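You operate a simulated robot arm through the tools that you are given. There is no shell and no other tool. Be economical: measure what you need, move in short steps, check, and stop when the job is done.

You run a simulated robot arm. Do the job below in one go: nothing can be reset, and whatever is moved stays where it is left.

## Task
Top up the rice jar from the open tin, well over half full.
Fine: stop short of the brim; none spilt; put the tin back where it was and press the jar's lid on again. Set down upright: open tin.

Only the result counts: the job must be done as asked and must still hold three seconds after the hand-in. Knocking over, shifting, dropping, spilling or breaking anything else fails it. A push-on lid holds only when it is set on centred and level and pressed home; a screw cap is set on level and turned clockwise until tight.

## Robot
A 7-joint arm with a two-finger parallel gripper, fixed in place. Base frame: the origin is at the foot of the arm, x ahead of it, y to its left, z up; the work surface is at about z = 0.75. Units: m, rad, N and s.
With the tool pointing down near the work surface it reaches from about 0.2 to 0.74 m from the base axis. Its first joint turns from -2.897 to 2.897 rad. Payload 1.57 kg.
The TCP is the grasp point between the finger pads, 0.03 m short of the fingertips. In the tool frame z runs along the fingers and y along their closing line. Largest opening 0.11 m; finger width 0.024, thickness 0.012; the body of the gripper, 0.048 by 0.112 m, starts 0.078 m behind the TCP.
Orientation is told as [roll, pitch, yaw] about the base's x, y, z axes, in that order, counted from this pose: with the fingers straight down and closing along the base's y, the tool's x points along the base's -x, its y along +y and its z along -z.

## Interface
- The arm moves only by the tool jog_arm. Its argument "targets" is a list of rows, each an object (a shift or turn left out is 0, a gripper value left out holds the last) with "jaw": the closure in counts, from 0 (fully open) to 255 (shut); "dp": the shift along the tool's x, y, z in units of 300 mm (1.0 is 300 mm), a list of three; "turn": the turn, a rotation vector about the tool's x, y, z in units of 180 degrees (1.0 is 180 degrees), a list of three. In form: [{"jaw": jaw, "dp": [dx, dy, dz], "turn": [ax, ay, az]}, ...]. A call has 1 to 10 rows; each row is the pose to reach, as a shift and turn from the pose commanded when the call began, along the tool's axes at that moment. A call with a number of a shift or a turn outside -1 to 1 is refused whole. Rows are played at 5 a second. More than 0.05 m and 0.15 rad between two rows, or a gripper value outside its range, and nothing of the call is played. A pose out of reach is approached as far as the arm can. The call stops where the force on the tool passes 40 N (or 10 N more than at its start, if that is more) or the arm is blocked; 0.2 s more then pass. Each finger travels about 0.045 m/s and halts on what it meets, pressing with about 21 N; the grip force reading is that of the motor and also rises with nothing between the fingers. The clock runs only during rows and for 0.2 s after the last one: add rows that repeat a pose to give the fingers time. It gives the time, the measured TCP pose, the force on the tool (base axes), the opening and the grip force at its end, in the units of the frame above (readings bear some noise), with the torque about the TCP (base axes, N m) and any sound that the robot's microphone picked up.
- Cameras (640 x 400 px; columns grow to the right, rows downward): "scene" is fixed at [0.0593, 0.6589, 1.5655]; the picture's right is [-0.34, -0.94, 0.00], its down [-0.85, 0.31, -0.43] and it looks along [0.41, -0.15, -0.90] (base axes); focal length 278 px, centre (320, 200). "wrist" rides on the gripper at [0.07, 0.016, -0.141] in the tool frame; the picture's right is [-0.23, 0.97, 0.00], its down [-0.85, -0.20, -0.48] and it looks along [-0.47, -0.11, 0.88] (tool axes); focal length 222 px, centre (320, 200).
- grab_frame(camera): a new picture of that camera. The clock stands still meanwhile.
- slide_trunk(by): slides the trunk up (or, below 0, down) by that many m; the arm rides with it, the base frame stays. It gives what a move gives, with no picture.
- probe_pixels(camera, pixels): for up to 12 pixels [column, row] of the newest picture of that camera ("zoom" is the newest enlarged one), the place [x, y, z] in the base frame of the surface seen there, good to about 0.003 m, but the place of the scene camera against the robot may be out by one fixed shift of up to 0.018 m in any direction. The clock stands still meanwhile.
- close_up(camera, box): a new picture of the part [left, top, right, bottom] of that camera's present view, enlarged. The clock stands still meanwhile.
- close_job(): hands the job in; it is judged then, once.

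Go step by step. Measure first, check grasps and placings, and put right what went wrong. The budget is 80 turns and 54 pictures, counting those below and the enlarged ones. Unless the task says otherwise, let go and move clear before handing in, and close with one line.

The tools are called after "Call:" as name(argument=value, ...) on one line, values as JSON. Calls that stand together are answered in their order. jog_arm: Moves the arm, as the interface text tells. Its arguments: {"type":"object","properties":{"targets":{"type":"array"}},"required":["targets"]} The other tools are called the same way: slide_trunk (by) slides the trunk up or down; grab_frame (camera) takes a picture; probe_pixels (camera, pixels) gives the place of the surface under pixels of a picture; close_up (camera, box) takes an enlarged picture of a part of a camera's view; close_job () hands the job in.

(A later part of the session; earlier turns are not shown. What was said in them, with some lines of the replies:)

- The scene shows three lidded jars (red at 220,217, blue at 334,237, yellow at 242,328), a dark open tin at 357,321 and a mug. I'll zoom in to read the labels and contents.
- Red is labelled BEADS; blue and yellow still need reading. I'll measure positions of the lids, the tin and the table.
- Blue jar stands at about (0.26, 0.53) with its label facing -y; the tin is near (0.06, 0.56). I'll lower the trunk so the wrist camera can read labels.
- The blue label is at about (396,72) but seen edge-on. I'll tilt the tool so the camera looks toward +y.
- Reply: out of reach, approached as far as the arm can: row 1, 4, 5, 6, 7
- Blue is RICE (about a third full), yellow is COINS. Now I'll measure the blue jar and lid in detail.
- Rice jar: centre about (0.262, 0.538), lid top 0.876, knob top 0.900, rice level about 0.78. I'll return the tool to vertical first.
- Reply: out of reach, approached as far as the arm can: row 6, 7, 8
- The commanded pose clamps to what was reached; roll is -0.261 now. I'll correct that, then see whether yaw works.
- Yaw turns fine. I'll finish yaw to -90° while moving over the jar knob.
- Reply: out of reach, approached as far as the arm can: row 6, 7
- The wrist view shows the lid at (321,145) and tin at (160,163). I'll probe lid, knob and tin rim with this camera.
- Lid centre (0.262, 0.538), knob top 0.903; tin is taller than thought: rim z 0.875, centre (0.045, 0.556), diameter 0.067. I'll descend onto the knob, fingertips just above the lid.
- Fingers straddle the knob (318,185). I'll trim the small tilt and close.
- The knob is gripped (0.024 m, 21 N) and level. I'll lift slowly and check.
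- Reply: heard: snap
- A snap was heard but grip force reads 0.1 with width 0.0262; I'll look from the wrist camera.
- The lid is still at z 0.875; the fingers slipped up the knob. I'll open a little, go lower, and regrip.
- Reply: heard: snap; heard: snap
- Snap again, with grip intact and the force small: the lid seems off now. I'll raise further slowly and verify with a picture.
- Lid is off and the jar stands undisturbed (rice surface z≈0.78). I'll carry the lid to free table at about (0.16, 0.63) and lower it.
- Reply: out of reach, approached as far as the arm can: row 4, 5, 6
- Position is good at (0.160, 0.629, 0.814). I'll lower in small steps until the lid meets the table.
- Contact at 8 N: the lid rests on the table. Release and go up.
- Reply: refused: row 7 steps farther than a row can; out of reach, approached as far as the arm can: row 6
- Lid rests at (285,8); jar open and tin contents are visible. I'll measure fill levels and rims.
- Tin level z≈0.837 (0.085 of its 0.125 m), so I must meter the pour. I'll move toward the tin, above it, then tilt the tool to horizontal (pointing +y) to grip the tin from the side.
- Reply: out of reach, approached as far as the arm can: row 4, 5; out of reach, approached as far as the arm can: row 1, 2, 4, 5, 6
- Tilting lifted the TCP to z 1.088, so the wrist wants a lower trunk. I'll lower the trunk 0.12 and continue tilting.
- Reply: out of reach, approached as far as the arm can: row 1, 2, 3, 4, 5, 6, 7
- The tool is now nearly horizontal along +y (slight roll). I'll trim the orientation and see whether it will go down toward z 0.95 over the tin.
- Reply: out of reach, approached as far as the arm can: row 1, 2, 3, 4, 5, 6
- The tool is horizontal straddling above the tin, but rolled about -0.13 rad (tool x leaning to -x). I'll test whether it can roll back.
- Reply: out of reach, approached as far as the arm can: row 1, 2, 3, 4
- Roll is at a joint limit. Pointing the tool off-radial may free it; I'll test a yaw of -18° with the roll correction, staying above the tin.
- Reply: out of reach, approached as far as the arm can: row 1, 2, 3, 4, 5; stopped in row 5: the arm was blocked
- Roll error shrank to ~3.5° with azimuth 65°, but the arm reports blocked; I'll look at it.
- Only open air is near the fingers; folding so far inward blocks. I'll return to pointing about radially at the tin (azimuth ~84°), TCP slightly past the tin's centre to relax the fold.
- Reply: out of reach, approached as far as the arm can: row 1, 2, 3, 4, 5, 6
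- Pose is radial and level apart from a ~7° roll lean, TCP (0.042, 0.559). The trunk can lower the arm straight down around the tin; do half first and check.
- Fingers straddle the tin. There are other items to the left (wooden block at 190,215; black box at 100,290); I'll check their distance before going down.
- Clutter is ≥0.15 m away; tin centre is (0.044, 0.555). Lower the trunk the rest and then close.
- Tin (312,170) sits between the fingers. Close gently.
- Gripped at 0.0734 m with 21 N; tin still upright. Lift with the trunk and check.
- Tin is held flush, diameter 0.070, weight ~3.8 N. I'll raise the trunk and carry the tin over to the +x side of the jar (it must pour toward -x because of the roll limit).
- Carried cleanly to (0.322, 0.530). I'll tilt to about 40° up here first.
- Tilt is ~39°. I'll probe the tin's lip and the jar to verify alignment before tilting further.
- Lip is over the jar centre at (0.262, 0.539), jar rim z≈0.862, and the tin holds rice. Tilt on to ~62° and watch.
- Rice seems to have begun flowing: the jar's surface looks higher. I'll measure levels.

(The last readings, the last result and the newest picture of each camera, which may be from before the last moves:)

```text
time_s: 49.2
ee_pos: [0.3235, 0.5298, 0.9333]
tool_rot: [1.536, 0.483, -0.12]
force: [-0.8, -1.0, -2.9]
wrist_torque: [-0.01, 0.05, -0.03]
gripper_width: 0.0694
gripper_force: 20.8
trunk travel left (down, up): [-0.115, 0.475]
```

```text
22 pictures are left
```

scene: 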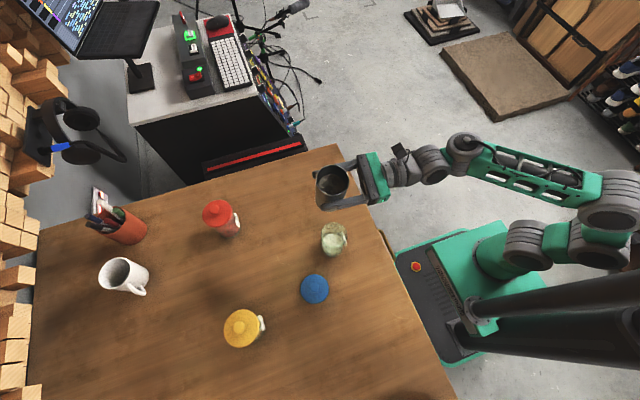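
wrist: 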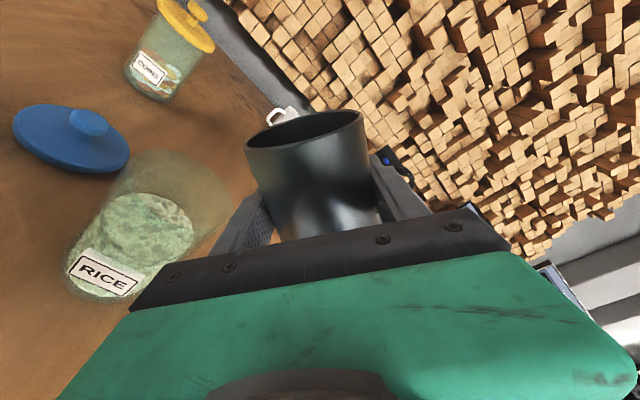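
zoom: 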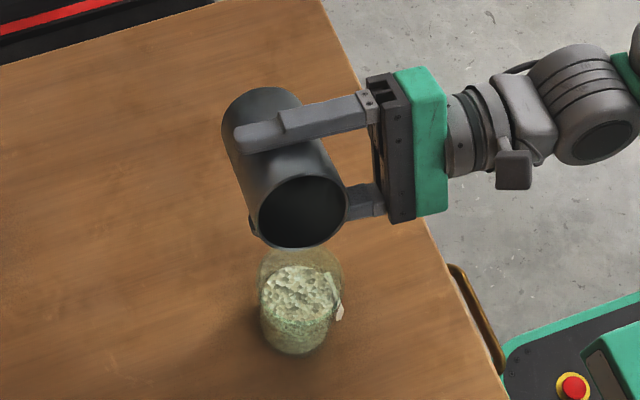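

Jar level is now ≈0.818 true (scene reads ~0.007 low), about 59% full, surface flat, no spill seen. Tilt just 2.5° more and wait.

Call:
jog_arm(targets=[{"turn": [0, 0, -0.007]}, {"turn": [0, 0, -0.014]}, {"turn": [0, 0, -0.014]}, {"turn": [0, 0, -0.014]}, {"turn": [0, 0, -0.014]}])

Call:
close_up(camera="scene", box=[270, 150, 410, 270])

Call:
probe_pixels(camera="zoom", pixels=[[300, 285], [280, 290], [320, 290], [300, 310], [300, 270]])

```text
time_s: 50.4
ee_pos: [0.322, 0.5293, 0.9342]
tool_rot: [1.536, 0.441, -0.118]
force: [0.2, -0.9, -1.8]
wrist_torque: [0.02, 0.01, 0.01]
gripper_width: 0.0691
gripper_force: 21.3
trunk travel left (down, up): [-0.115, 0.475]
```

```text
3.33 times, centred on (340, 210) of scene
```

zoom: 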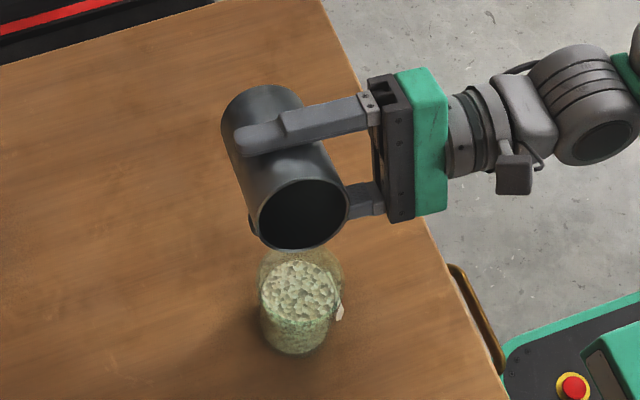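

```text
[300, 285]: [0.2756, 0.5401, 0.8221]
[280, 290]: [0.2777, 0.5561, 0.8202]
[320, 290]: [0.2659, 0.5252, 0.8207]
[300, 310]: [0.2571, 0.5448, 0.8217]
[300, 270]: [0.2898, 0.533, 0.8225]
```

Level is now ≈0.829 (about 69%). One more small step of ~1.8°.

Call:
jog_arm(targets=[{"turn": [0, 0, -0.005]}, {"turn": [0, 0, -0.01]}, {"turn": [0, 0, -0.01]}, {"turn": [0, 0, -0.01]}, {"turn": [0, 0, -0.01]}])

Call:
close_up(camera="scene", box=[270, 150, 410, 270])

Call:
probe_pixels(camera="zoom", pixels=[[300, 285], [280, 290], [320, 290], [300, 310], [300, 270]])

```text
time_s: 51.6
ee_pos: [0.3218, 0.5303, 0.933]
tool_rot: [1.536, 0.409, -0.117]
force: [-0.7, -0.3, -1.3]
wrist_torque: [0.02, 0.04, -0.03]
gripper_width: 0.0694
gripper_force: 20.5
trunk travel left (down, up): [-0.115, 0.475]
```

```text
3.33 times, centred on (340, 210) of scene
```

zoom: 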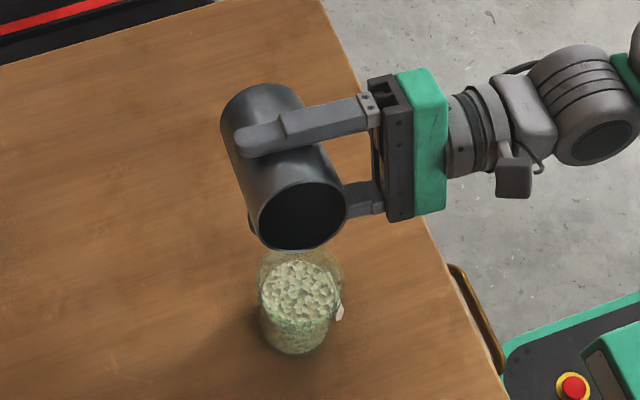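

```text
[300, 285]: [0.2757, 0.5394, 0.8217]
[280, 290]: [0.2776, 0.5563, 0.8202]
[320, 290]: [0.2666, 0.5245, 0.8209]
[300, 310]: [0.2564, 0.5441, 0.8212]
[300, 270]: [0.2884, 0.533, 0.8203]
```

No change from that step (still ≈0.828). I'll add another 2.5° and look.

Call:
jog_arm(targets=[{"turn": [0, 0, -0.007]}, {"turn": [0, 0, -0.014]}, {"turn": [0, 0, -0.014]}, {"turn": [0, 0, -0.014]}, {"turn": [0, 0, -0.014]}])

Call:
close_up(camera="scene", box=[270, 150, 410, 270])

Call:
probe_pixels(camera="zoom", pixels=[[300, 285], [280, 290], [320, 290], [300, 310], [300, 270], [300, 215]])

```text
time_s: 52.8
ee_pos: [0.3222, 0.5301, 0.9322]
tool_rot: [1.537, 0.365, -0.116]
force: [0.5, 0.1, -0.9]
wrist_torque: [0.01, 0.05, 0.04]
gripper_width: 0.0693
gripper_force: 20.9
trunk travel left (down, up): [-0.115, 0.475]
```

```text
3.33 times, centred on (340, 210) of scene
```

zoom: 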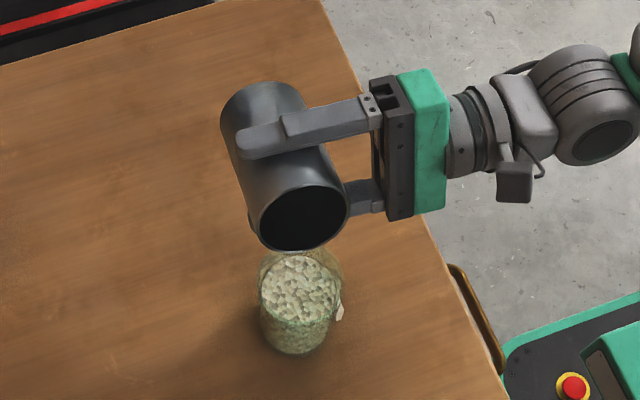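

```text
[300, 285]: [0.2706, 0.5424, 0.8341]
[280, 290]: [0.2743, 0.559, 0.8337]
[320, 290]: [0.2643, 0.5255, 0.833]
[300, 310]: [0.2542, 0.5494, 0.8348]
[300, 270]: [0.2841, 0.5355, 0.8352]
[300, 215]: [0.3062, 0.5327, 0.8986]
```

Level is now ≈0.841 (about 80%), below the brim. Stop pouring: roll back in place.

Call:
jog_arm(targets=[{"turn": [0, 0, 0.045]}, {"turn": [0, 0, 0.09]}, {"turn": [0, 0, 0.135]}, {"turn": [0, 0, 0.175]}, {"turn": [0, 0, 0.215]}, {"turn": [0, 0, 0.215]}])

Call:
grab_frame(camera="scene")

Call:
probe_pixels(camera="scene", pixels=[[336, 238], [331, 238], [340, 238], [336, 244], [334, 200], [330, 195]])

```text
time_s: 54.2
ee_pos: [0.323, 0.5303, 0.9331]
tool_rot: [1.51, 1.042, -0.157]
force: [-0.3, 0.1, -0.8]
wrist_torque: [0.02, -0.01, -0.01]
gripper_width: 0.0693
gripper_force: 21.1
trunk travel left (down, up): [-0.115, 0.475]
```

```text
18 pictures are left
```

scene: 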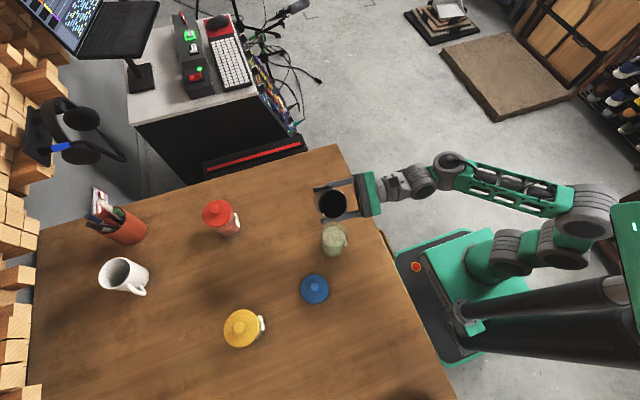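

```text
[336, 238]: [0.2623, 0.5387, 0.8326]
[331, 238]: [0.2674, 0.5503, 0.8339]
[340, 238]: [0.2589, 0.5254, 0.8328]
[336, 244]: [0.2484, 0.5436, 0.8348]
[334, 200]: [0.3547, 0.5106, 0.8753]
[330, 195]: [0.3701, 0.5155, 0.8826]
```

Poured level holds at ≈0.84 with no spill visible. Raise the tin and roll it back upright.

Call:
slide_trunk(by=0.08)

Call:
jog_arm(targets=[{"turn": [0, 0, 0.045]}, {"turn": [0, 0, 0.09]}, {"turn": [0, 0, 0.131]}, {"turn": [0, 0, 0.131]}])

```text
time_s: 55.3
ee_pos: [0.3228, 0.5306, 1.0133]
tool_rot: [1.509, 1.04, -0.157]
force: [0.1, 0.3, -1.7]
wrist_torque: [0.02, 0.04, -0.02]
gripper_width: 0.0692
gripper_force: 20.9
trunk travel left (down, up): [-0.195, 0.395]
```

```text
time_s: 56.3
ee_pos: [0.3221, 0.5295, 1.0124]
tool_rot: [1.317, 1.452, -0.359]
force: [-0.4, 0.7, -1.2]
wrist_torque: [0.01, 0.01, 0.02]
gripper_width: 0.0693
gripper_force: 21.0
trunk travel left (down, up): [-0.195, 0.395]
```

Tin upright (same 7° lean as the grasp), weight now ~1.3 N. Carry it back over its old spot.

Call:
jog_arm(targets=[{"dp": [0.014, -0.119, 0]}, {"dp": [0.028, -0.239, 0]}, {"dp": [0.043, -0.358, 0]}, {"dp": [0.057, -0.477, 0]}, {"dp": [0.071, -0.597, 0]}, {"dp": [0.085, -0.716, 0]}, {"dp": [0.1, -0.836, 0]}, {"dp": [0.114, -0.955, 0]}, {"dp": [0.114, -0.955, 0]}])

Call:
slide_trunk(by=-0.15)

Call:
grab_frame(camera="wrist")

```text
time_s: 58.3
ee_pos: [0.0358, 0.5577, 1.0144]
tool_rot: [1.338, 1.451, -0.337]
force: [0.6, -0.2, -3.7]
wrist_torque: [0.27, -0.03, 0.05]
gripper_width: 0.0692
gripper_force: 21.5
out of reach, approached as far as the arm can: row 6, 7
trunk travel left (down, up): [-0.195, 0.395]
```

```text
time_s: 60.1
ee_pos: [0.0349, 0.5587, 0.863]
tool_rot: [1.322, 1.448, -0.352]
force: [-0.4, 0.2, -0.6]
wrist_torque: [-0.02, 0.03, -0.02]
gripper_width: 0.0688
gripper_force: 21.2
trunk travel left (down, up): [-0.045, 0.545]
```

```text
17 pictures are left
```

wrist: 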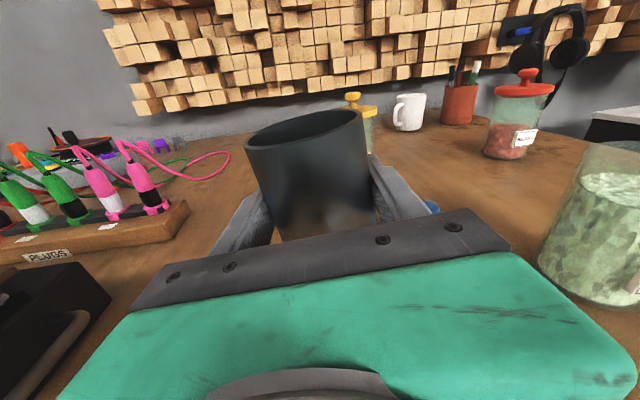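

Over the spot at (0.035, 0.559, 0.863). Lower 0.033 by trunk, then feel for the table in small jogs.

Call:
slide_trunk(by=-0.033)

Call:
jog_arm(targets=[{"dp": [-0.007, 0, 0]}, {"dp": [-0.014, 0, 0]}, {"dp": [-0.02, 0, 0]}])

```text
time_s: 60.9
ee_pos: [0.0344, 0.5594, 0.8306]
tool_rot: [1.317, 1.449, -0.355]
force: [0.1, -0.2, -1.3]
wrist_torque: [0.0, -0.02, -0.03]
gripper_width: 0.0692
gripper_force: 21.0
trunk travel left (down, up): [-0.012, 0.578]
```

```text
time_s: 61.6
ee_pos: [0.0353, 0.5575, 0.8294]
tool_rot: [1.38, 1.45, -0.294]
force: [-0.6, 2.9, 15.3]
wrist_torque: [0.06, 0.15, -0.3]
gripper_width: 0.0691
gripper_force: 21.2
trunk travel left (down, up): [-0.012, 0.578]
```

Contact (15 N): bottom edge on the table. Ease up slightly and open slowly so the tin settles upright.

Call:
jog_arm(targets=[{"jaw": 255, "dp": [0.012, 0, 0]}, {"jaw": 93, "dp": [0.012, 0, 0]}, {"jaw": 90, "dp": [0.012, 0, 0]}, {"jaw": 87, "dp": [0.012, 0, 0]}, {"jaw": 84, "dp": [0.012, 0, 0]}, {"jaw": 80, "dp": [0.012, 0, 0]}, {"jaw": 74, "dp": [0.012, 0, 0]}, {"jaw": 66, "dp": [0.012, 0, 0]}, {"jaw": 50, "dp": [0.012, 0, 0]}, {"jaw": 50, "dp": [0.012, 0, 0]}])

Call:
grab_frame(camera="wrist")

```text
time_s: 63.9
ee_pos: [0.0358, 0.5595, 0.8281]
tool_rot: [1.321, 1.45, -0.353]
force: [-0.7, 0.3, 0.0]
wrist_torque: [0.01, -0.01, -0.02]
gripper_width: 0.0886
gripper_force: 0.1
trunk travel left (down, up): [-0.012, 0.578]
```

```text
16 pictures are left
```

wrist: 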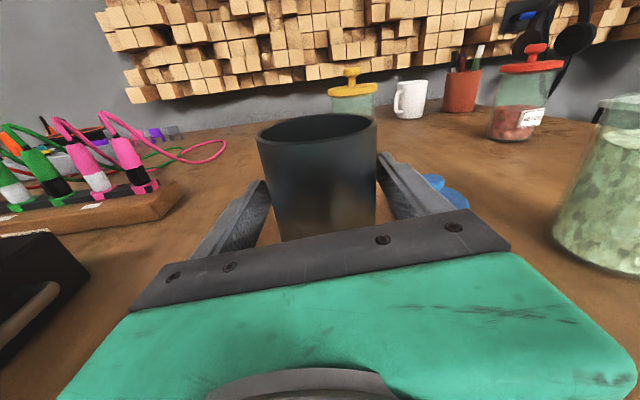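

The tin stands upright. Open fully, raise by the trunk, then verify its position.

Call:
jog_arm(targets=[{"jaw": 25}, {"jaw": 0}, {"jaw": 0}, {"jaw": 0}])

Call:
slide_trunk(by=0.2)

Call:
grab_frame(camera="wrist")

```text
time_s: 64.8
ee_pos: [0.0357, 0.5587, 0.8286]
tool_rot: [1.32, 1.449, -0.354]
force: [-0.9, 0.5, 0.1]
wrist_torque: [0.02, -0.01, 0.0]
gripper_width: 0.1099
gripper_force: 0.0
trunk travel left (down, up): [-0.012, 0.578]
```

```text
time_s: 67.0
ee_pos: [0.0349, 0.5595, 1.0282]
tool_rot: [1.319, 1.446, -0.354]
force: [0.1, 0.2, -0.9]
wrist_torque: [0.03, 0.01, -0.01]
gripper_width: 0.1102
gripper_force: 0.0
trunk travel left (down, up): [-0.212, 0.378]
```

```text
15 pictures are left
```

wrist: 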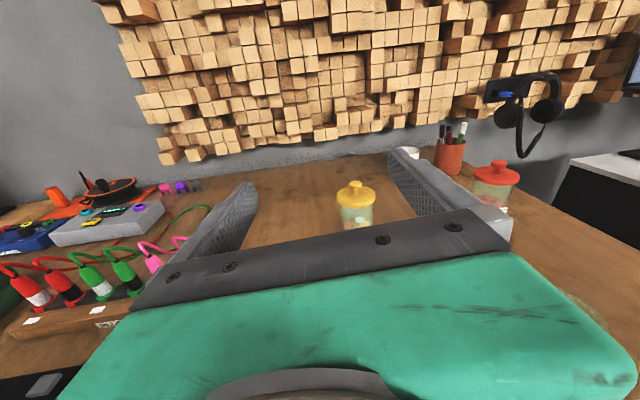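

Tin is set down; now pitch the tool back to pointing down (raise the trunk a little to suit).

Call:
slide_trunk(by=0.07)

Call:
jog_arm(targets=[{"turn": [0, -0.045, 0]}, {"turn": [0, -0.09, 0]}, {"turn": [0, -0.135, 0]}, {"turn": [0, -0.18, 0]}, {"turn": [0, -0.225, 0]}, {"turn": [0, -0.27, 0]}, {"turn": [0, -0.315, 0]}, {"turn": [0, -0.36, 0]}, {"turn": [0, -0.405, 0]}, {"turn": [0, -0.45, 0]}])

```text
time_s: 68.1
ee_pos: [0.035, 0.5598, 1.0987]
tool_rot: [1.321, 1.447, -0.353]
force: [-0.9, -0.6, -1.1]
wrist_torque: [0.03, 0.0, -0.01]
gripper_width: 0.1098
gripper_force: 0.0
trunk travel left (down, up): [-0.282, 0.308]
```

```text
time_s: 70.5
ee_pos: [0.0492, 0.5119, 1.0314]
tool_rot: [0.109, 0.326, -1.696]
force: [0.1, -0.6, -0.4]
wrist_torque: [-0.01, -0.01, 0.0]
gripper_width: 0.11
gripper_force: 0.1
out of reach, approached as far as the arm can: row 8, 9, 10
trunk travel left (down, up): [-0.282, 0.308]
stopped in row 10: the arm was blocked; the commanded pose is now the measured one
```

Nearly vertical now (pitch 0.33 left). I'll finish levelling while moving toward the lid at (0.16, 0.63).

Call:
jog_arm(targets=[{"dp": [0.05, 0.06, 0.067], "turn": [0.007, -0.02, -0.008]}, {"dp": [0.1, 0.12, 0.134], "turn": [0.014, -0.041, -0.016]}, {"dp": [0.15, 0.18, 0.2], "turn": [0.021, -0.062, -0.024]}, {"dp": [0.2, 0.24, 0.268], "turn": [0.028, -0.083, -0.032]}, {"dp": [0.255, 0.297, 0.335], "turn": [0.035, -0.104, -0.04]}, {"dp": [0.255, 0.297, 0.335], "turn": [0.035, -0.104, -0.04]}])

Call:
grab_frame(camera="wrist")

```text
time_s: 71.9
ee_pos: [0.1525, 0.587, 0.9536]
tool_rot: [0.0, 0.005, -1.589]
force: [0.3, 0.2, -1.7]
wrist_torque: [-0.09, 0.04, -0.01]
gripper_width: 0.1101
gripper_force: 0.0
out of reach, approached as far as the arm can: row 1, 2, 3, 4, 5, 6
trunk travel left (down, up): [-0.282, 0.308]
```

```text
14 pictures are left
```

wrist: 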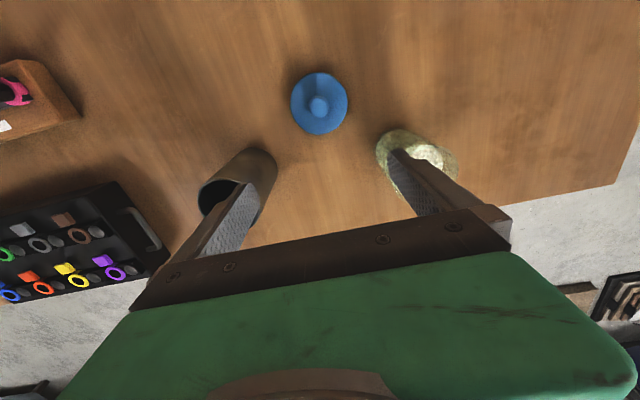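

Vertical again; lid at (319,103), tin and jar visible. Probe them.

Call:
probe_pixels(camera="wrist", pixels=[[319, 105], [291, 102], [347, 102], [319, 73], [318, 132], [200, 193], [220, 162], [236, 185], [432, 152], [441, 140], [418, 130], [458, 163]])

Call:
close_up(camera="wrist", box=[180, 60, 480, 220])

```text
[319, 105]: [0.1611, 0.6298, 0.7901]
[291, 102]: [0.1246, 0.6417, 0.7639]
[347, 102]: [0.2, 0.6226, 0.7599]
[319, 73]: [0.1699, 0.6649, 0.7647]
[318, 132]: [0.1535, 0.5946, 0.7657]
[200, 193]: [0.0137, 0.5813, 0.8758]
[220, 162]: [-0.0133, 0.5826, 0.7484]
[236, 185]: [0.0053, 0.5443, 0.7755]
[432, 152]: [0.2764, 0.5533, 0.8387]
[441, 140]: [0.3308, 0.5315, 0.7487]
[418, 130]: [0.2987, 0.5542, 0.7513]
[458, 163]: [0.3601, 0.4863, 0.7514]
```

```text
2.13 times, centred on (330, 140) of wrist
```

zoom: 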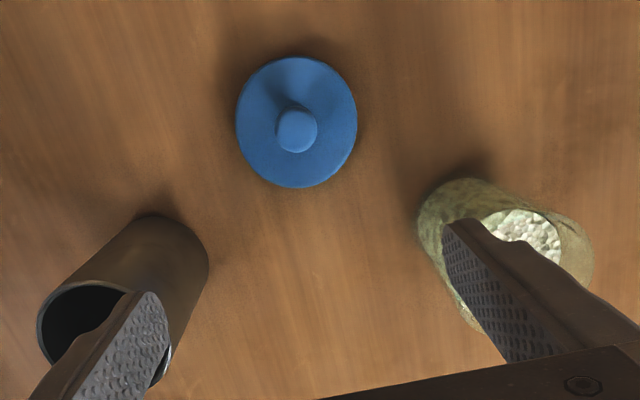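

Lid centre (0.162, 0.630), level. Jar rice level ≈0.839, rim 0.862. Go down over the knob and grip.

Call:
jog_arm(targets=[{"dp": [0.072, 0.015, 0.02], "turn": [0, 0, -0.003]}, {"dp": [0.144, 0.029, 0.05], "turn": [0, 0, -0.006]}, {"dp": [0.144, 0.029, 0.18], "turn": [0, 0, -0.006]}, {"dp": [0.144, 0.029, 0.3], "turn": [0, 0, -0.006]}, {"dp": [0.144, 0.029, 0.4], "turn": [0, 0, -0.006]}, {"dp": [0.144, 0.029, 0.47], "turn": [0, 0, -0.006]}, {"dp": [0.144, 0.029, 0.5], "turn": [0, 0, -0.006]}, {"dp": [0.144, 0.029, 0.5], "turn": [0, 0, -0.006]}])

```text
time_s: 73.7
ee_pos: [0.1641, 0.638, 0.8135]
tool_rot: [0.012, -0.009, -1.567]
force: [0.3, -0.5, -0.2]
wrist_torque: [-0.01, -0.01, 0.0]
gripper_width: 0.1099
gripper_force: 0.1
out of reach, approached as far as the arm can: row 1, 2, 3, 5, 6, 7, 8
trunk travel left (down, up): [-0.282, 0.308]
```

Slightly off and tilted ~0.01; correct and finish the descent, then close.

Call:
jog_arm(targets=[{"dp": [-0.027, -0.007, 0.02], "turn": [0.004, 0.003, 0]}, {"dp": [-0.027, -0.007, 0.052], "turn": [0.004, 0.003, 0]}, {"dp": [-0.027, -0.007, 0.052], "turn": [0.004, 0.003, 0]}])

```text
time_s: 74.5
ee_pos: [0.165, 0.6572, 0.8058]
tool_rot: [0.0, 0.001, -1.568]
force: [0.4, -0.1, 0.0]
wrist_torque: [0.02, 0.01, -0.01]
gripper_width: 0.11
gripper_force: 0.0
out of reach, approached as far as the arm can: row 1, 2, 3
trunk travel left (down, up): [-0.282, 0.308]
```

The arm drifted to y 0.657 at a limit, still clear of the lid. Raise the trunk 0.1 to change posture and then re-approach.

Call:
slide_trunk(by=0.1)

Call:
jog_arm(targets=[{"dp": [-0.03, -0.004, 0.04]}, {"dp": [-0.06, -0.008, 0.08]}, {"dp": [-0.09, -0.01, 0.16]}, {"dp": [-0.09, -0.01, 0.2]}, {"dp": [-0.09, -0.01, 0.2]}])

```text
time_s: 75.8
ee_pos: [0.1654, 0.6574, 0.9048]
tool_rot: [0.0, -0.001, -1.569]
force: [0.3, 0.0, -0.8]
wrist_torque: [0.04, 0.01, 0.01]
gripper_width: 0.1099
gripper_force: 0.1
trunk travel left (down, up): [-0.382, 0.208]
```

```text
time_s: 77.0
ee_pos: [0.1628, 0.6676, 0.8539]
tool_rot: [-0.024, 0.004, -1.566]
force: [0.2, -0.6, 0.2]
wrist_torque: [-0.01, -0.01, 0.02]
gripper_width: 0.1103
gripper_force: 0.1
out of reach, approached as far as the arm can: row 2, 3, 4
trunk travel left (down, up): [-0.382, 0.208]
```

Call:
grab_frame(camera="scene")

```text
12 pictures are left
```

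scene: 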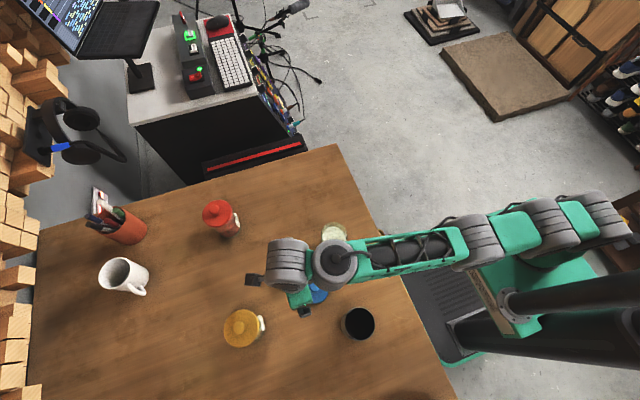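

Probably a joint limit of the last joint; the knob is round, so I'll turn the yaw ~27° away from the limit while moving back over the lid.

Call:
jog_arm(targets=[{"turn": [-0.007, 0, -0.04]}, {"turn": [-0.007, 0, -0.08]}, {"turn": [-0.007, 0, -0.12]}, {"turn": [-0.007, 0, -0.15]}, {"dp": [-0.06, 0, 0], "turn": [-0.007, 0, -0.15]}, {"dp": [-0.125, 0, 0], "turn": [-0.007, 0, -0.15]}, {"dp": [-0.125, 0, 0], "turn": [-0.007, 0, -0.15]}])

```text
time_s: 78.6
ee_pos: [0.1629, 0.5933, 0.8452]
tool_rot: [0.02, -0.004, -1.096]
force: [0.6, -0.2, 0.0]
wrist_torque: [-0.01, 0.01, 0.03]
gripper_width: 0.1101
gripper_force: 0.0
trunk travel left (down, up): [-0.382, 0.208]
```

Limit cleared; now the move follows commands. Move over the lid centre and down to z≈0.815.

Call:
jog_arm(targets=[{"dp": [0.055, 0.026, 0], "turn": [0.006, 0.001, 0]}, {"dp": [0.11, 0.053, 0.0], "turn": [0.006, 0.001, 0]}, {"dp": [0.11, 0.053, 0.05], "turn": [0.006, 0.001, 0]}, {"dp": [0.11, 0.053, 0.1], "turn": [0.006, 0.001, 0]}, {"dp": [0.11, 0.053, 0.1], "turn": [0.006, 0.001, 0]}])

Call:
close_up(camera="wrist", box=[200, 60, 460, 230])

```text
time_s: 79.8
ee_pos: [0.1628, 0.6297, 0.8158]
tool_rot: [0.002, -0.001, -1.097]
force: [-0.3, 0.7, 0.4]
wrist_torque: [0.02, 0.01, -0.01]
gripper_width: 0.1098
gripper_force: 0.0
trunk travel left (down, up): [-0.382, 0.208]
```

```text
2.35 times, centred on (330, 145) of wrist
```

zoom: 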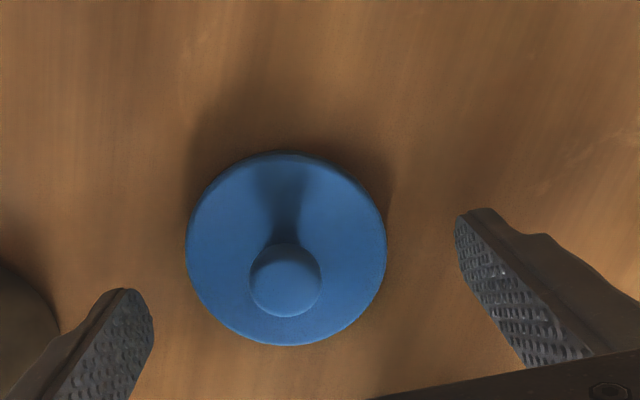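

Well centred and level. Descend to grip height and close on the knob.

Call:
jog_arm(targets=[{"dp": [0, 0, 0.03]}, {"dp": [0, 0, 0.06]}, {"jaw": 100, "dp": [0, 0, 0.06]}, {"jaw": 255, "dp": [0, 0, 0.06]}, {"dp": [0, 0, 0.06]}, {"dp": [0, 0, 0.06]}, {"dp": [0, 0, 0.06]}, {"dp": [0, 0, 0.06]}, {"dp": [0, 0, 0.06]}])

```text
time_s: 81.8
ee_pos: [0.1639, 0.6299, 0.7983]
tool_rot: [0.001, -0.003, -1.099]
force: [0.2, 0.1, -0.4]
wrist_torque: [0.02, 0.03, 0.0]
gripper_width: 0.024
gripper_force: 20.9
trunk travel left (down, up): [-0.382, 0.208]
```

Gripped. Lift the lid and check that it hangs level.

Call:
jog_arm(targets=[{"dp": [0, 0, -0.03]}, {"dp": [0, 0, -0.15]}, {"dp": [0, 0, -0.28]}, {"dp": [0, 0, -0.41]}, {"dp": [0, 0, -0.5]}, {"dp": [0, 0, -0.5]}])

Call:
close_up(camera="wrist", box=[200, 60, 460, 230])

Call:
probe_pixels(camera="zoom", pixels=[[200, 230], [375, 230], [290, 165], [230, 190], [345, 190], [290, 280]])

```text
time_s: 83.2
ee_pos: [0.1631, 0.6294, 0.9465]
tool_rot: [0.0, -0.002, -1.095]
force: [0.1, -0.1, -0.6]
wrist_torque: [0.01, -0.02, -0.01]
gripper_width: 0.024
gripper_force: 21.1
trunk travel left (down, up): [-0.382, 0.208]
```

```text
2.35 times, centred on (330, 145) of wrist
```

zoom: 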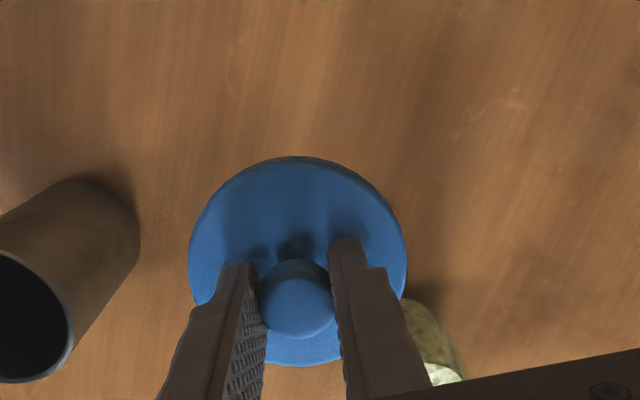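

```text
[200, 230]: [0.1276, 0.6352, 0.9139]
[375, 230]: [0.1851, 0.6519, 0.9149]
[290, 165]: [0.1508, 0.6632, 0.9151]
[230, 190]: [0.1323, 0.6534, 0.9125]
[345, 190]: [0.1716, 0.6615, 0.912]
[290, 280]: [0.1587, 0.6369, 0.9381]
```

Lid is level. Carry it over the jar at (0.263, 0.538).

Call:
jog_arm(targets=[{"dp": [-0.106, 0.039, 0]}, {"dp": [-0.212, 0.078, 0]}, {"dp": [-0.318, 0.117, 0]}, {"dp": [-0.424, 0.156, 0]}, {"dp": [-0.424, 0.156, 0]}, {"dp": [-0.424, 0.156, 0]}])

Call:
grab_frame(camera="scene")

```text
time_s: 84.6
ee_pos: [0.2613, 0.5373, 0.9472]
tool_rot: [0.002, -0.001, -1.097]
force: [0.0, 0.2, -0.9]
wrist_torque: [-0.01, -0.01, -0.02]
gripper_width: 0.0243
gripper_force: 20.6
trunk travel left (down, up): [-0.382, 0.208]
```

```text
9 pictures are left
```

scene: 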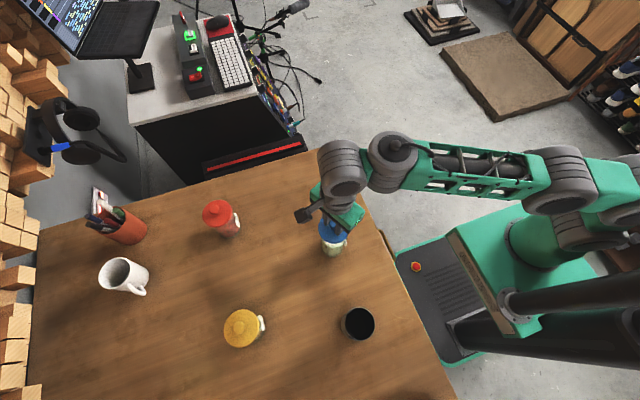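

Over the jar within ~1 mm. Descend gently onto the rim and press.

Call:
jog_arm(targets=[{"dp": [-0.002, 0.004, 0.04]}, {"dp": [-0.002, 0.004, 0.07]}, {"dp": [-0.002, 0.004, 0.09]}, {"dp": [-0.002, 0.004, 0.105]}, {"dp": [-0.002, 0.004, 0.117]}, {"dp": [-0.002, 0.004, 0.127]}, {"dp": [-0.002, 0.004, 0.135]}])

```text
time_s: 86.2
ee_pos: [0.2637, 0.5385, 0.9064]
tool_rot: [0.0, -0.001, -1.097]
force: [0.1, 0.5, -0.9]
wrist_torque: [-0.03, -0.01, -0.02]
gripper_width: 0.024
gripper_force: 21.0
trunk travel left (down, up): [-0.382, 0.208]
```

No contact force yet; continue down in 1–1.5 mm steps.

Call:
jog_arm(targets=[{"dp": [0, 0, 0.004]}, {"dp": [0, 0, 0.008]}, {"dp": [0, 0, 0.012]}, {"dp": [0, 0, 0.017]}, {"dp": [0, 0, 0.022]}])

Call:
close_up(camera="wrist", box=[200, 60, 460, 230])

Call:
probe_pixels(camera="zoom", pixels=[[205, 230], [380, 230], [290, 170], [235, 190], [350, 190], [290, 285], [290, 350]])

```text
time_s: 87.4
ee_pos: [0.2624, 0.5386, 0.9038]
tool_rot: [0.006, 0.003, -1.098]
force: [-0.2, 1.0, 24.0]
wrist_torque: [-0.09, 0.08, -0.01]
gripper_width: 0.0243
gripper_force: 21.7
trunk travel left (down, up): [-0.382, 0.208]
```

```text
2.35 times, centred on (330, 145) of wrist
```

zoom: 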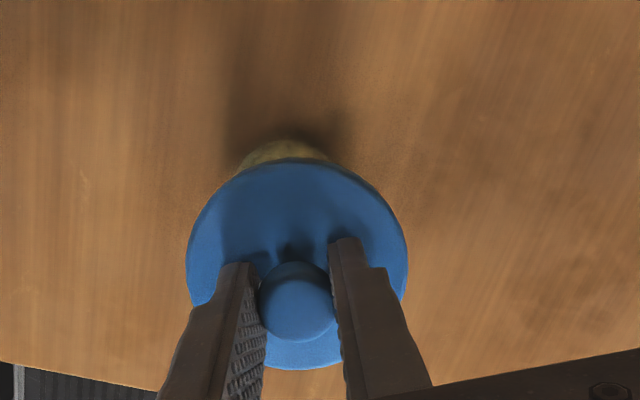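

```text
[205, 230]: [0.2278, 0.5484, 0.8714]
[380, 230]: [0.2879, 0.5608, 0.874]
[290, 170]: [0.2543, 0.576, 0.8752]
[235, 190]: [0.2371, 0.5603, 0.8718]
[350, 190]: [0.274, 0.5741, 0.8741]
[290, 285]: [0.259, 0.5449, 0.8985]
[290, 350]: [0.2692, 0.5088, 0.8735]
```

24 N and no snap yet; press further (limit 40 N).

Call:
jog_arm(targets=[{"dp": [0, 0, 0.006]}, {"dp": [0, 0, 0.012]}, {"dp": [0, 0, 0.018]}, {"dp": [0, 0, 0.024]}, {"dp": [0, 0, 0.03]}])

```text
time_s: 88.1
ee_pos: [0.2631, 0.5397, 0.9036]
tool_rot: [0.013, 0.008, -1.099]
force: [-0.4, -1.3, 9.4]
wrist_torque: [-0.36, 0.15, 0.07]
gripper_width: 0.0243
gripper_force: 21.0
trunk travel left (down, up): [-0.382, 0.208]
stopped in row 3: the force on the tool passed its limit at 42 N (the readings are from after the stop); the commanded pose is now the measured one
```

42 N reached with no snap, though the lid top sits at its original height (≈0.874). I'll test with a very small pull to see whether it is held.

Call:
jog_arm(targets=[{"jaw": 255, "dp": [0, 0, -0.005]}, {"dp": [0, 0, -0.01]}])

```text
time_s: 88.7
ee_pos: [0.2645, 0.5392, 0.9039]
tool_rot: [0.007, 0.005, -1.098]
force: [1.1, 1.3, 2.2]
wrist_torque: [0.09, 0.1, -0.07]
gripper_width: 0.0239
gripper_force: 21.0
trunk travel left (down, up): [-0.382, 0.208]
```

Call:
jog_arm(targets=[{"dp": [0, 0, -0.004]}, {"dp": [0, 0, -0.008]}])

```text
time_s: 89.3
ee_pos: [0.2642, 0.5403, 0.9073]
tool_rot: [0.007, 0.004, -1.097]
force: [0.0, -0.2, -0.8]
wrist_torque: [0.01, 0.02, 0.02]
gripper_width: 0.0242
gripper_force: 20.9
trunk travel left (down, up): [-0.382, 0.208]
```

It lifts without resistance, so it isn't home; the TCP had crept ~2–3 mm off in y. Lift clear, recentre to (0.263, 0.537) and relevel.

Call:
jog_arm(targets=[{"dp": [0, 0, -0.03]}, {"dp": [-0.008, -0.0087, -0.06], "turn": [0.0022, -0.0013, 0]}, {"dp": [-0.008, -0.0087, -0.06], "turn": [0.0022, -0.0013, 0]}, {"dp": [-0.008, -0.0087, -0.06], "turn": [0.0022, -0.0013, 0]}])

Call:
close_up(camera="wrist", box=[200, 60, 460, 230])

Call:
probe_pixels(camera="zoom", pixels=[[192, 260], [402, 260], [297, 161], [225, 190], [370, 190], [297, 366], [210, 300], [290, 148], [250, 160], [340, 160]])

```text
time_s: 90.3
ee_pos: [0.2632, 0.535, 0.9256]
tool_rot: [0.003, -0.001, -1.098]
force: [-0.6, -0.1, -0.8]
wrist_torque: [0.02, 0.02, 0.01]
gripper_width: 0.0238
gripper_force: 20.7
trunk travel left (down, up): [-0.382, 0.208]
```

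```text
2.35 times, centred on (330, 145) of wrist
```

zoom: 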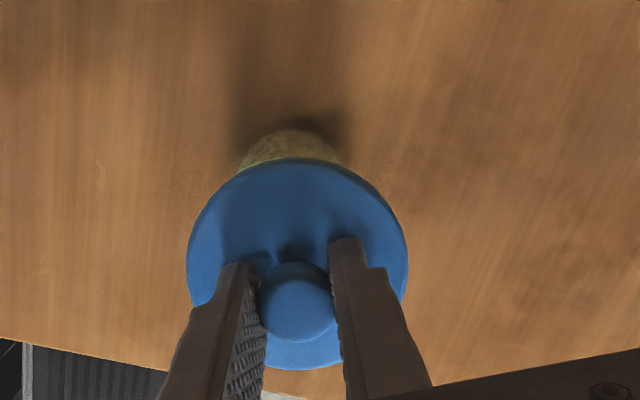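

```text
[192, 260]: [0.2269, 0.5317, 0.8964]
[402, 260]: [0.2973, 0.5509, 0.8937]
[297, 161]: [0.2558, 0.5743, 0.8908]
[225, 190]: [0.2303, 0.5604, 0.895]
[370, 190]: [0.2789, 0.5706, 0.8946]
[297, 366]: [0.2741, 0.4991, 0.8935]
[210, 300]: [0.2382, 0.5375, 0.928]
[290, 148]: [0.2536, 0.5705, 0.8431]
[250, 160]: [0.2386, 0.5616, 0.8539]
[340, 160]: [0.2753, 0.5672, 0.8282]
```

Lid centre now fits ≈(0.263, 0.5375) against jar centre ≈(0.2625, 0.537), so the earlier press was ~4 mm off. Descend here and press.

Call:
jog_arm(targets=[{"dp": [0, 0, 0.025]}, {"dp": [0, 0, 0.045]}, {"dp": [0, 0, 0.058]}, {"dp": [0, 0, 0.066]}, {"dp": [0, 0, 0.072]}, {"dp": [0, 0, 0.078]}, {"dp": [0, 0, 0.084]}])

```text
time_s: 91.9
ee_pos: [0.2632, 0.5361, 0.9043]
tool_rot: [0.008, 0.005, -1.097]
force: [-0.2, -3.2, 19.0]
wrist_torque: [-0.26, 0.04, 0.0]
gripper_width: 0.0245
gripper_force: 20.8
trunk travel left (down, up): [-0.382, 0.208]
```

19 N, no snap yet; press on in small steps at this position.

Call:
jog_arm(targets=[{"dp": [0, 0, 0.005]}, {"dp": [0, 0, 0.01]}, {"dp": [0, 0, 0.015]}, {"dp": [0, 0, 0.02]}])

```text
time_s: 92.6
ee_pos: [0.2632, 0.538, 0.9032]
tool_rot: [0.013, 0.013, -1.098]
force: [0.6, 1.0, 10.4]
wrist_torque: [-0.28, 0.09, 0.03]
gripper_width: 0.0246
gripper_force: 21.2
trunk travel left (down, up): [-0.382, 0.208]
stopped in row 3: the force on the tool passed its limit at 42 N (the readings are from after the stop); the commanded pose is now the measured one
```

Pressing through the grip tilts slightly. I'll release, rise, look at how the lid lies, then press on the knob top with closed fingers.

Call:
jog_arm(targets=[{"jaw": 200}, {"jaw": 130}, {"jaw": 130}, {"jaw": 130, "dp": [0, 0, -0.05]}, {"jaw": 130, "dp": [0, 0, -0.12]}, {"jaw": 130, "dp": [0, 0, -0.19]}, {"jaw": 130, "dp": [0, 0, -0.19]}])

Call:
close_up(camera="wrist", box=[200, 60, 460, 230])

Call:
probe_pixels(camera="zoom", pixels=[[300, 140], [210, 220], [380, 220], [250, 160], [350, 160], [300, 250], [205, 250], [390, 250]])

```text
time_s: 94.2
ee_pos: [0.2624, 0.5367, 0.9572]
tool_rot: [0.009, 0.008, -1.099]
force: [0.8, -0.3, -0.4]
wrist_torque: [-0.01, 0.05, 0.02]
gripper_width: 0.054
gripper_force: 0.1
trunk travel left (down, up): [-0.382, 0.208]
heard: snap
```

```text
2.35 times, centred on (330, 145) of wrist
```

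zoom: 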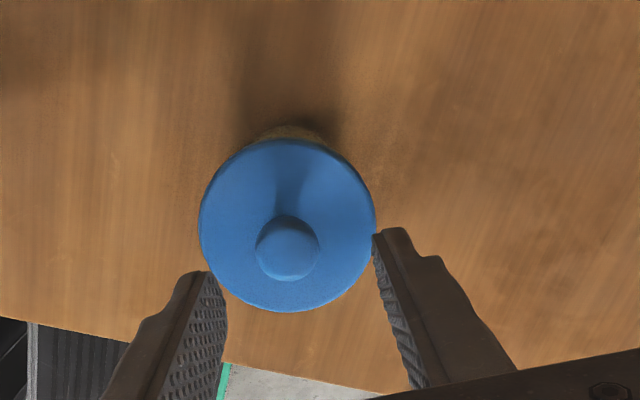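

```text
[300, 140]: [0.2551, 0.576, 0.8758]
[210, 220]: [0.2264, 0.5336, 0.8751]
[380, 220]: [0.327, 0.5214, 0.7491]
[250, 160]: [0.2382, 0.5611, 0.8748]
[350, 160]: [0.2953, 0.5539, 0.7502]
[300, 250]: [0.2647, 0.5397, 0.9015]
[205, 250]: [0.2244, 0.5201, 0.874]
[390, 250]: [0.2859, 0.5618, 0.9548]
```

A snap sounded as I let go: the lid is at its original height (0.875), level and centred. I'll confirm with a moderate press on the knob top with closed fingers.

Call:
jog_arm(targets=[{"jaw": 255}, {"jaw": 255}, {"jaw": 255}, {"jaw": 255, "dp": [0, 0.003, 0.03]}, {"dp": [0, 0.003, 0.06]}, {"dp": [0, 0.003, 0.08]}, {"dp": [0, 0.003, 0.09]}, {"dp": [0, 0.003, 0.097]}, {"dp": [0, 0.003, 0.102]}, {"dp": [0, 0.003, 0.107]}])

```text
time_s: 96.4
ee_pos: [0.2643, 0.5392, 0.9307]
tool_rot: [0.016, 0.014, -1.099]
force: [-0.2, -1.1, 28.8]
wrist_torque: [-0.13, -0.04, 0.0]
gripper_width: 0.0
gripper_force: 20.8
trunk travel left (down, up): [-0.382, 0.208]
```

Pressed with 29 N and no further movement: it's home. Back off upward and check everything.

Call:
jog_arm(targets=[{"dp": [0, 0, -0.03]}, {"dp": [0, 0, -0.12]}, {"dp": [0, 0, -0.25]}, {"dp": [-0.12, 0, -0.33]}, {"dp": [-0.25, 0, -0.35]}, {"dp": [-0.38, 0, -0.35]}, {"dp": [-0.5, 0, -0.35]}])

Call:
grab_frame(camera="scene")

Call:
probe_pixels(camera="scene", pixels=[[371, 322], [357, 335], [360, 307], [335, 227], [334, 243], [345, 318]])

Call:
close_up(camera="scene", box=[270, 190, 410, 350])

```text
time_s: 98.0
ee_pos: [0.332, 0.4038, 1.0307]
tool_rot: [0.009, 0.006, -1.098]
force: [0.0, 0.8, -0.2]
wrist_torque: [0.0, 0.03, 0.0]
gripper_width: 0.0001
gripper_force: 21.2
trunk travel left (down, up): [-0.382, 0.208]
```

```text
5 pictures are left
```

scene: 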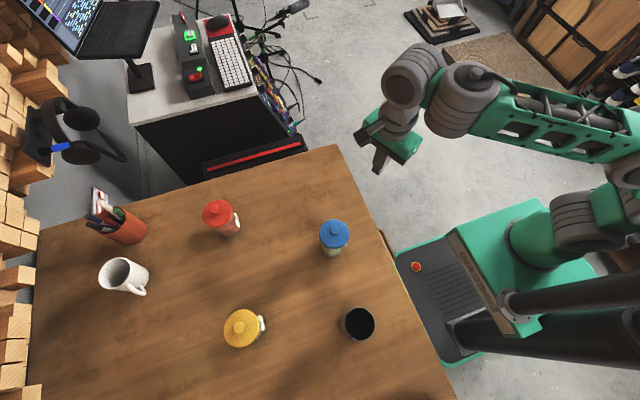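

```text
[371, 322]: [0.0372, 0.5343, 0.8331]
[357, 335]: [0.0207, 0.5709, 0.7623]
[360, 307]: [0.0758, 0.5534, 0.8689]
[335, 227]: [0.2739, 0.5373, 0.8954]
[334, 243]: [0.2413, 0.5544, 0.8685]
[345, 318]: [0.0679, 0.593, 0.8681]
```

```text
2.50 times, centred on (340, 270) of scene
```

zoom: 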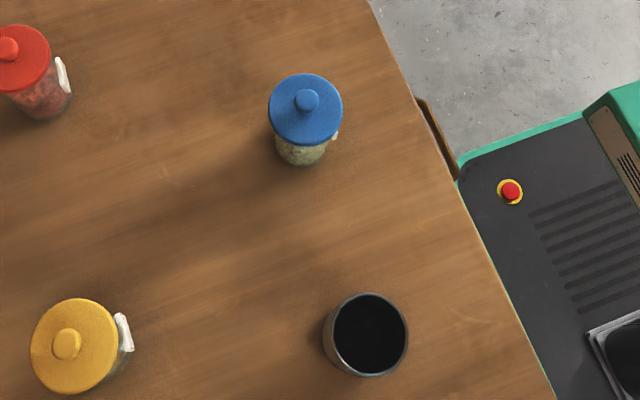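

The jar is lidded at its original height and place. The tin stands upright within a few millimetres of where it was. There is no rice on the table and the arm is clear, so I'm handing in.

Call:
close_job()

```text
The job is handed in.
```

I topped up the rice jar from the tin to about 80% full, below the brim with no spill seen. The lid is pressed back on: it snapped, and it didn't move under a 29 N press. The open tin is standing upright within about 7 mm of where it was.
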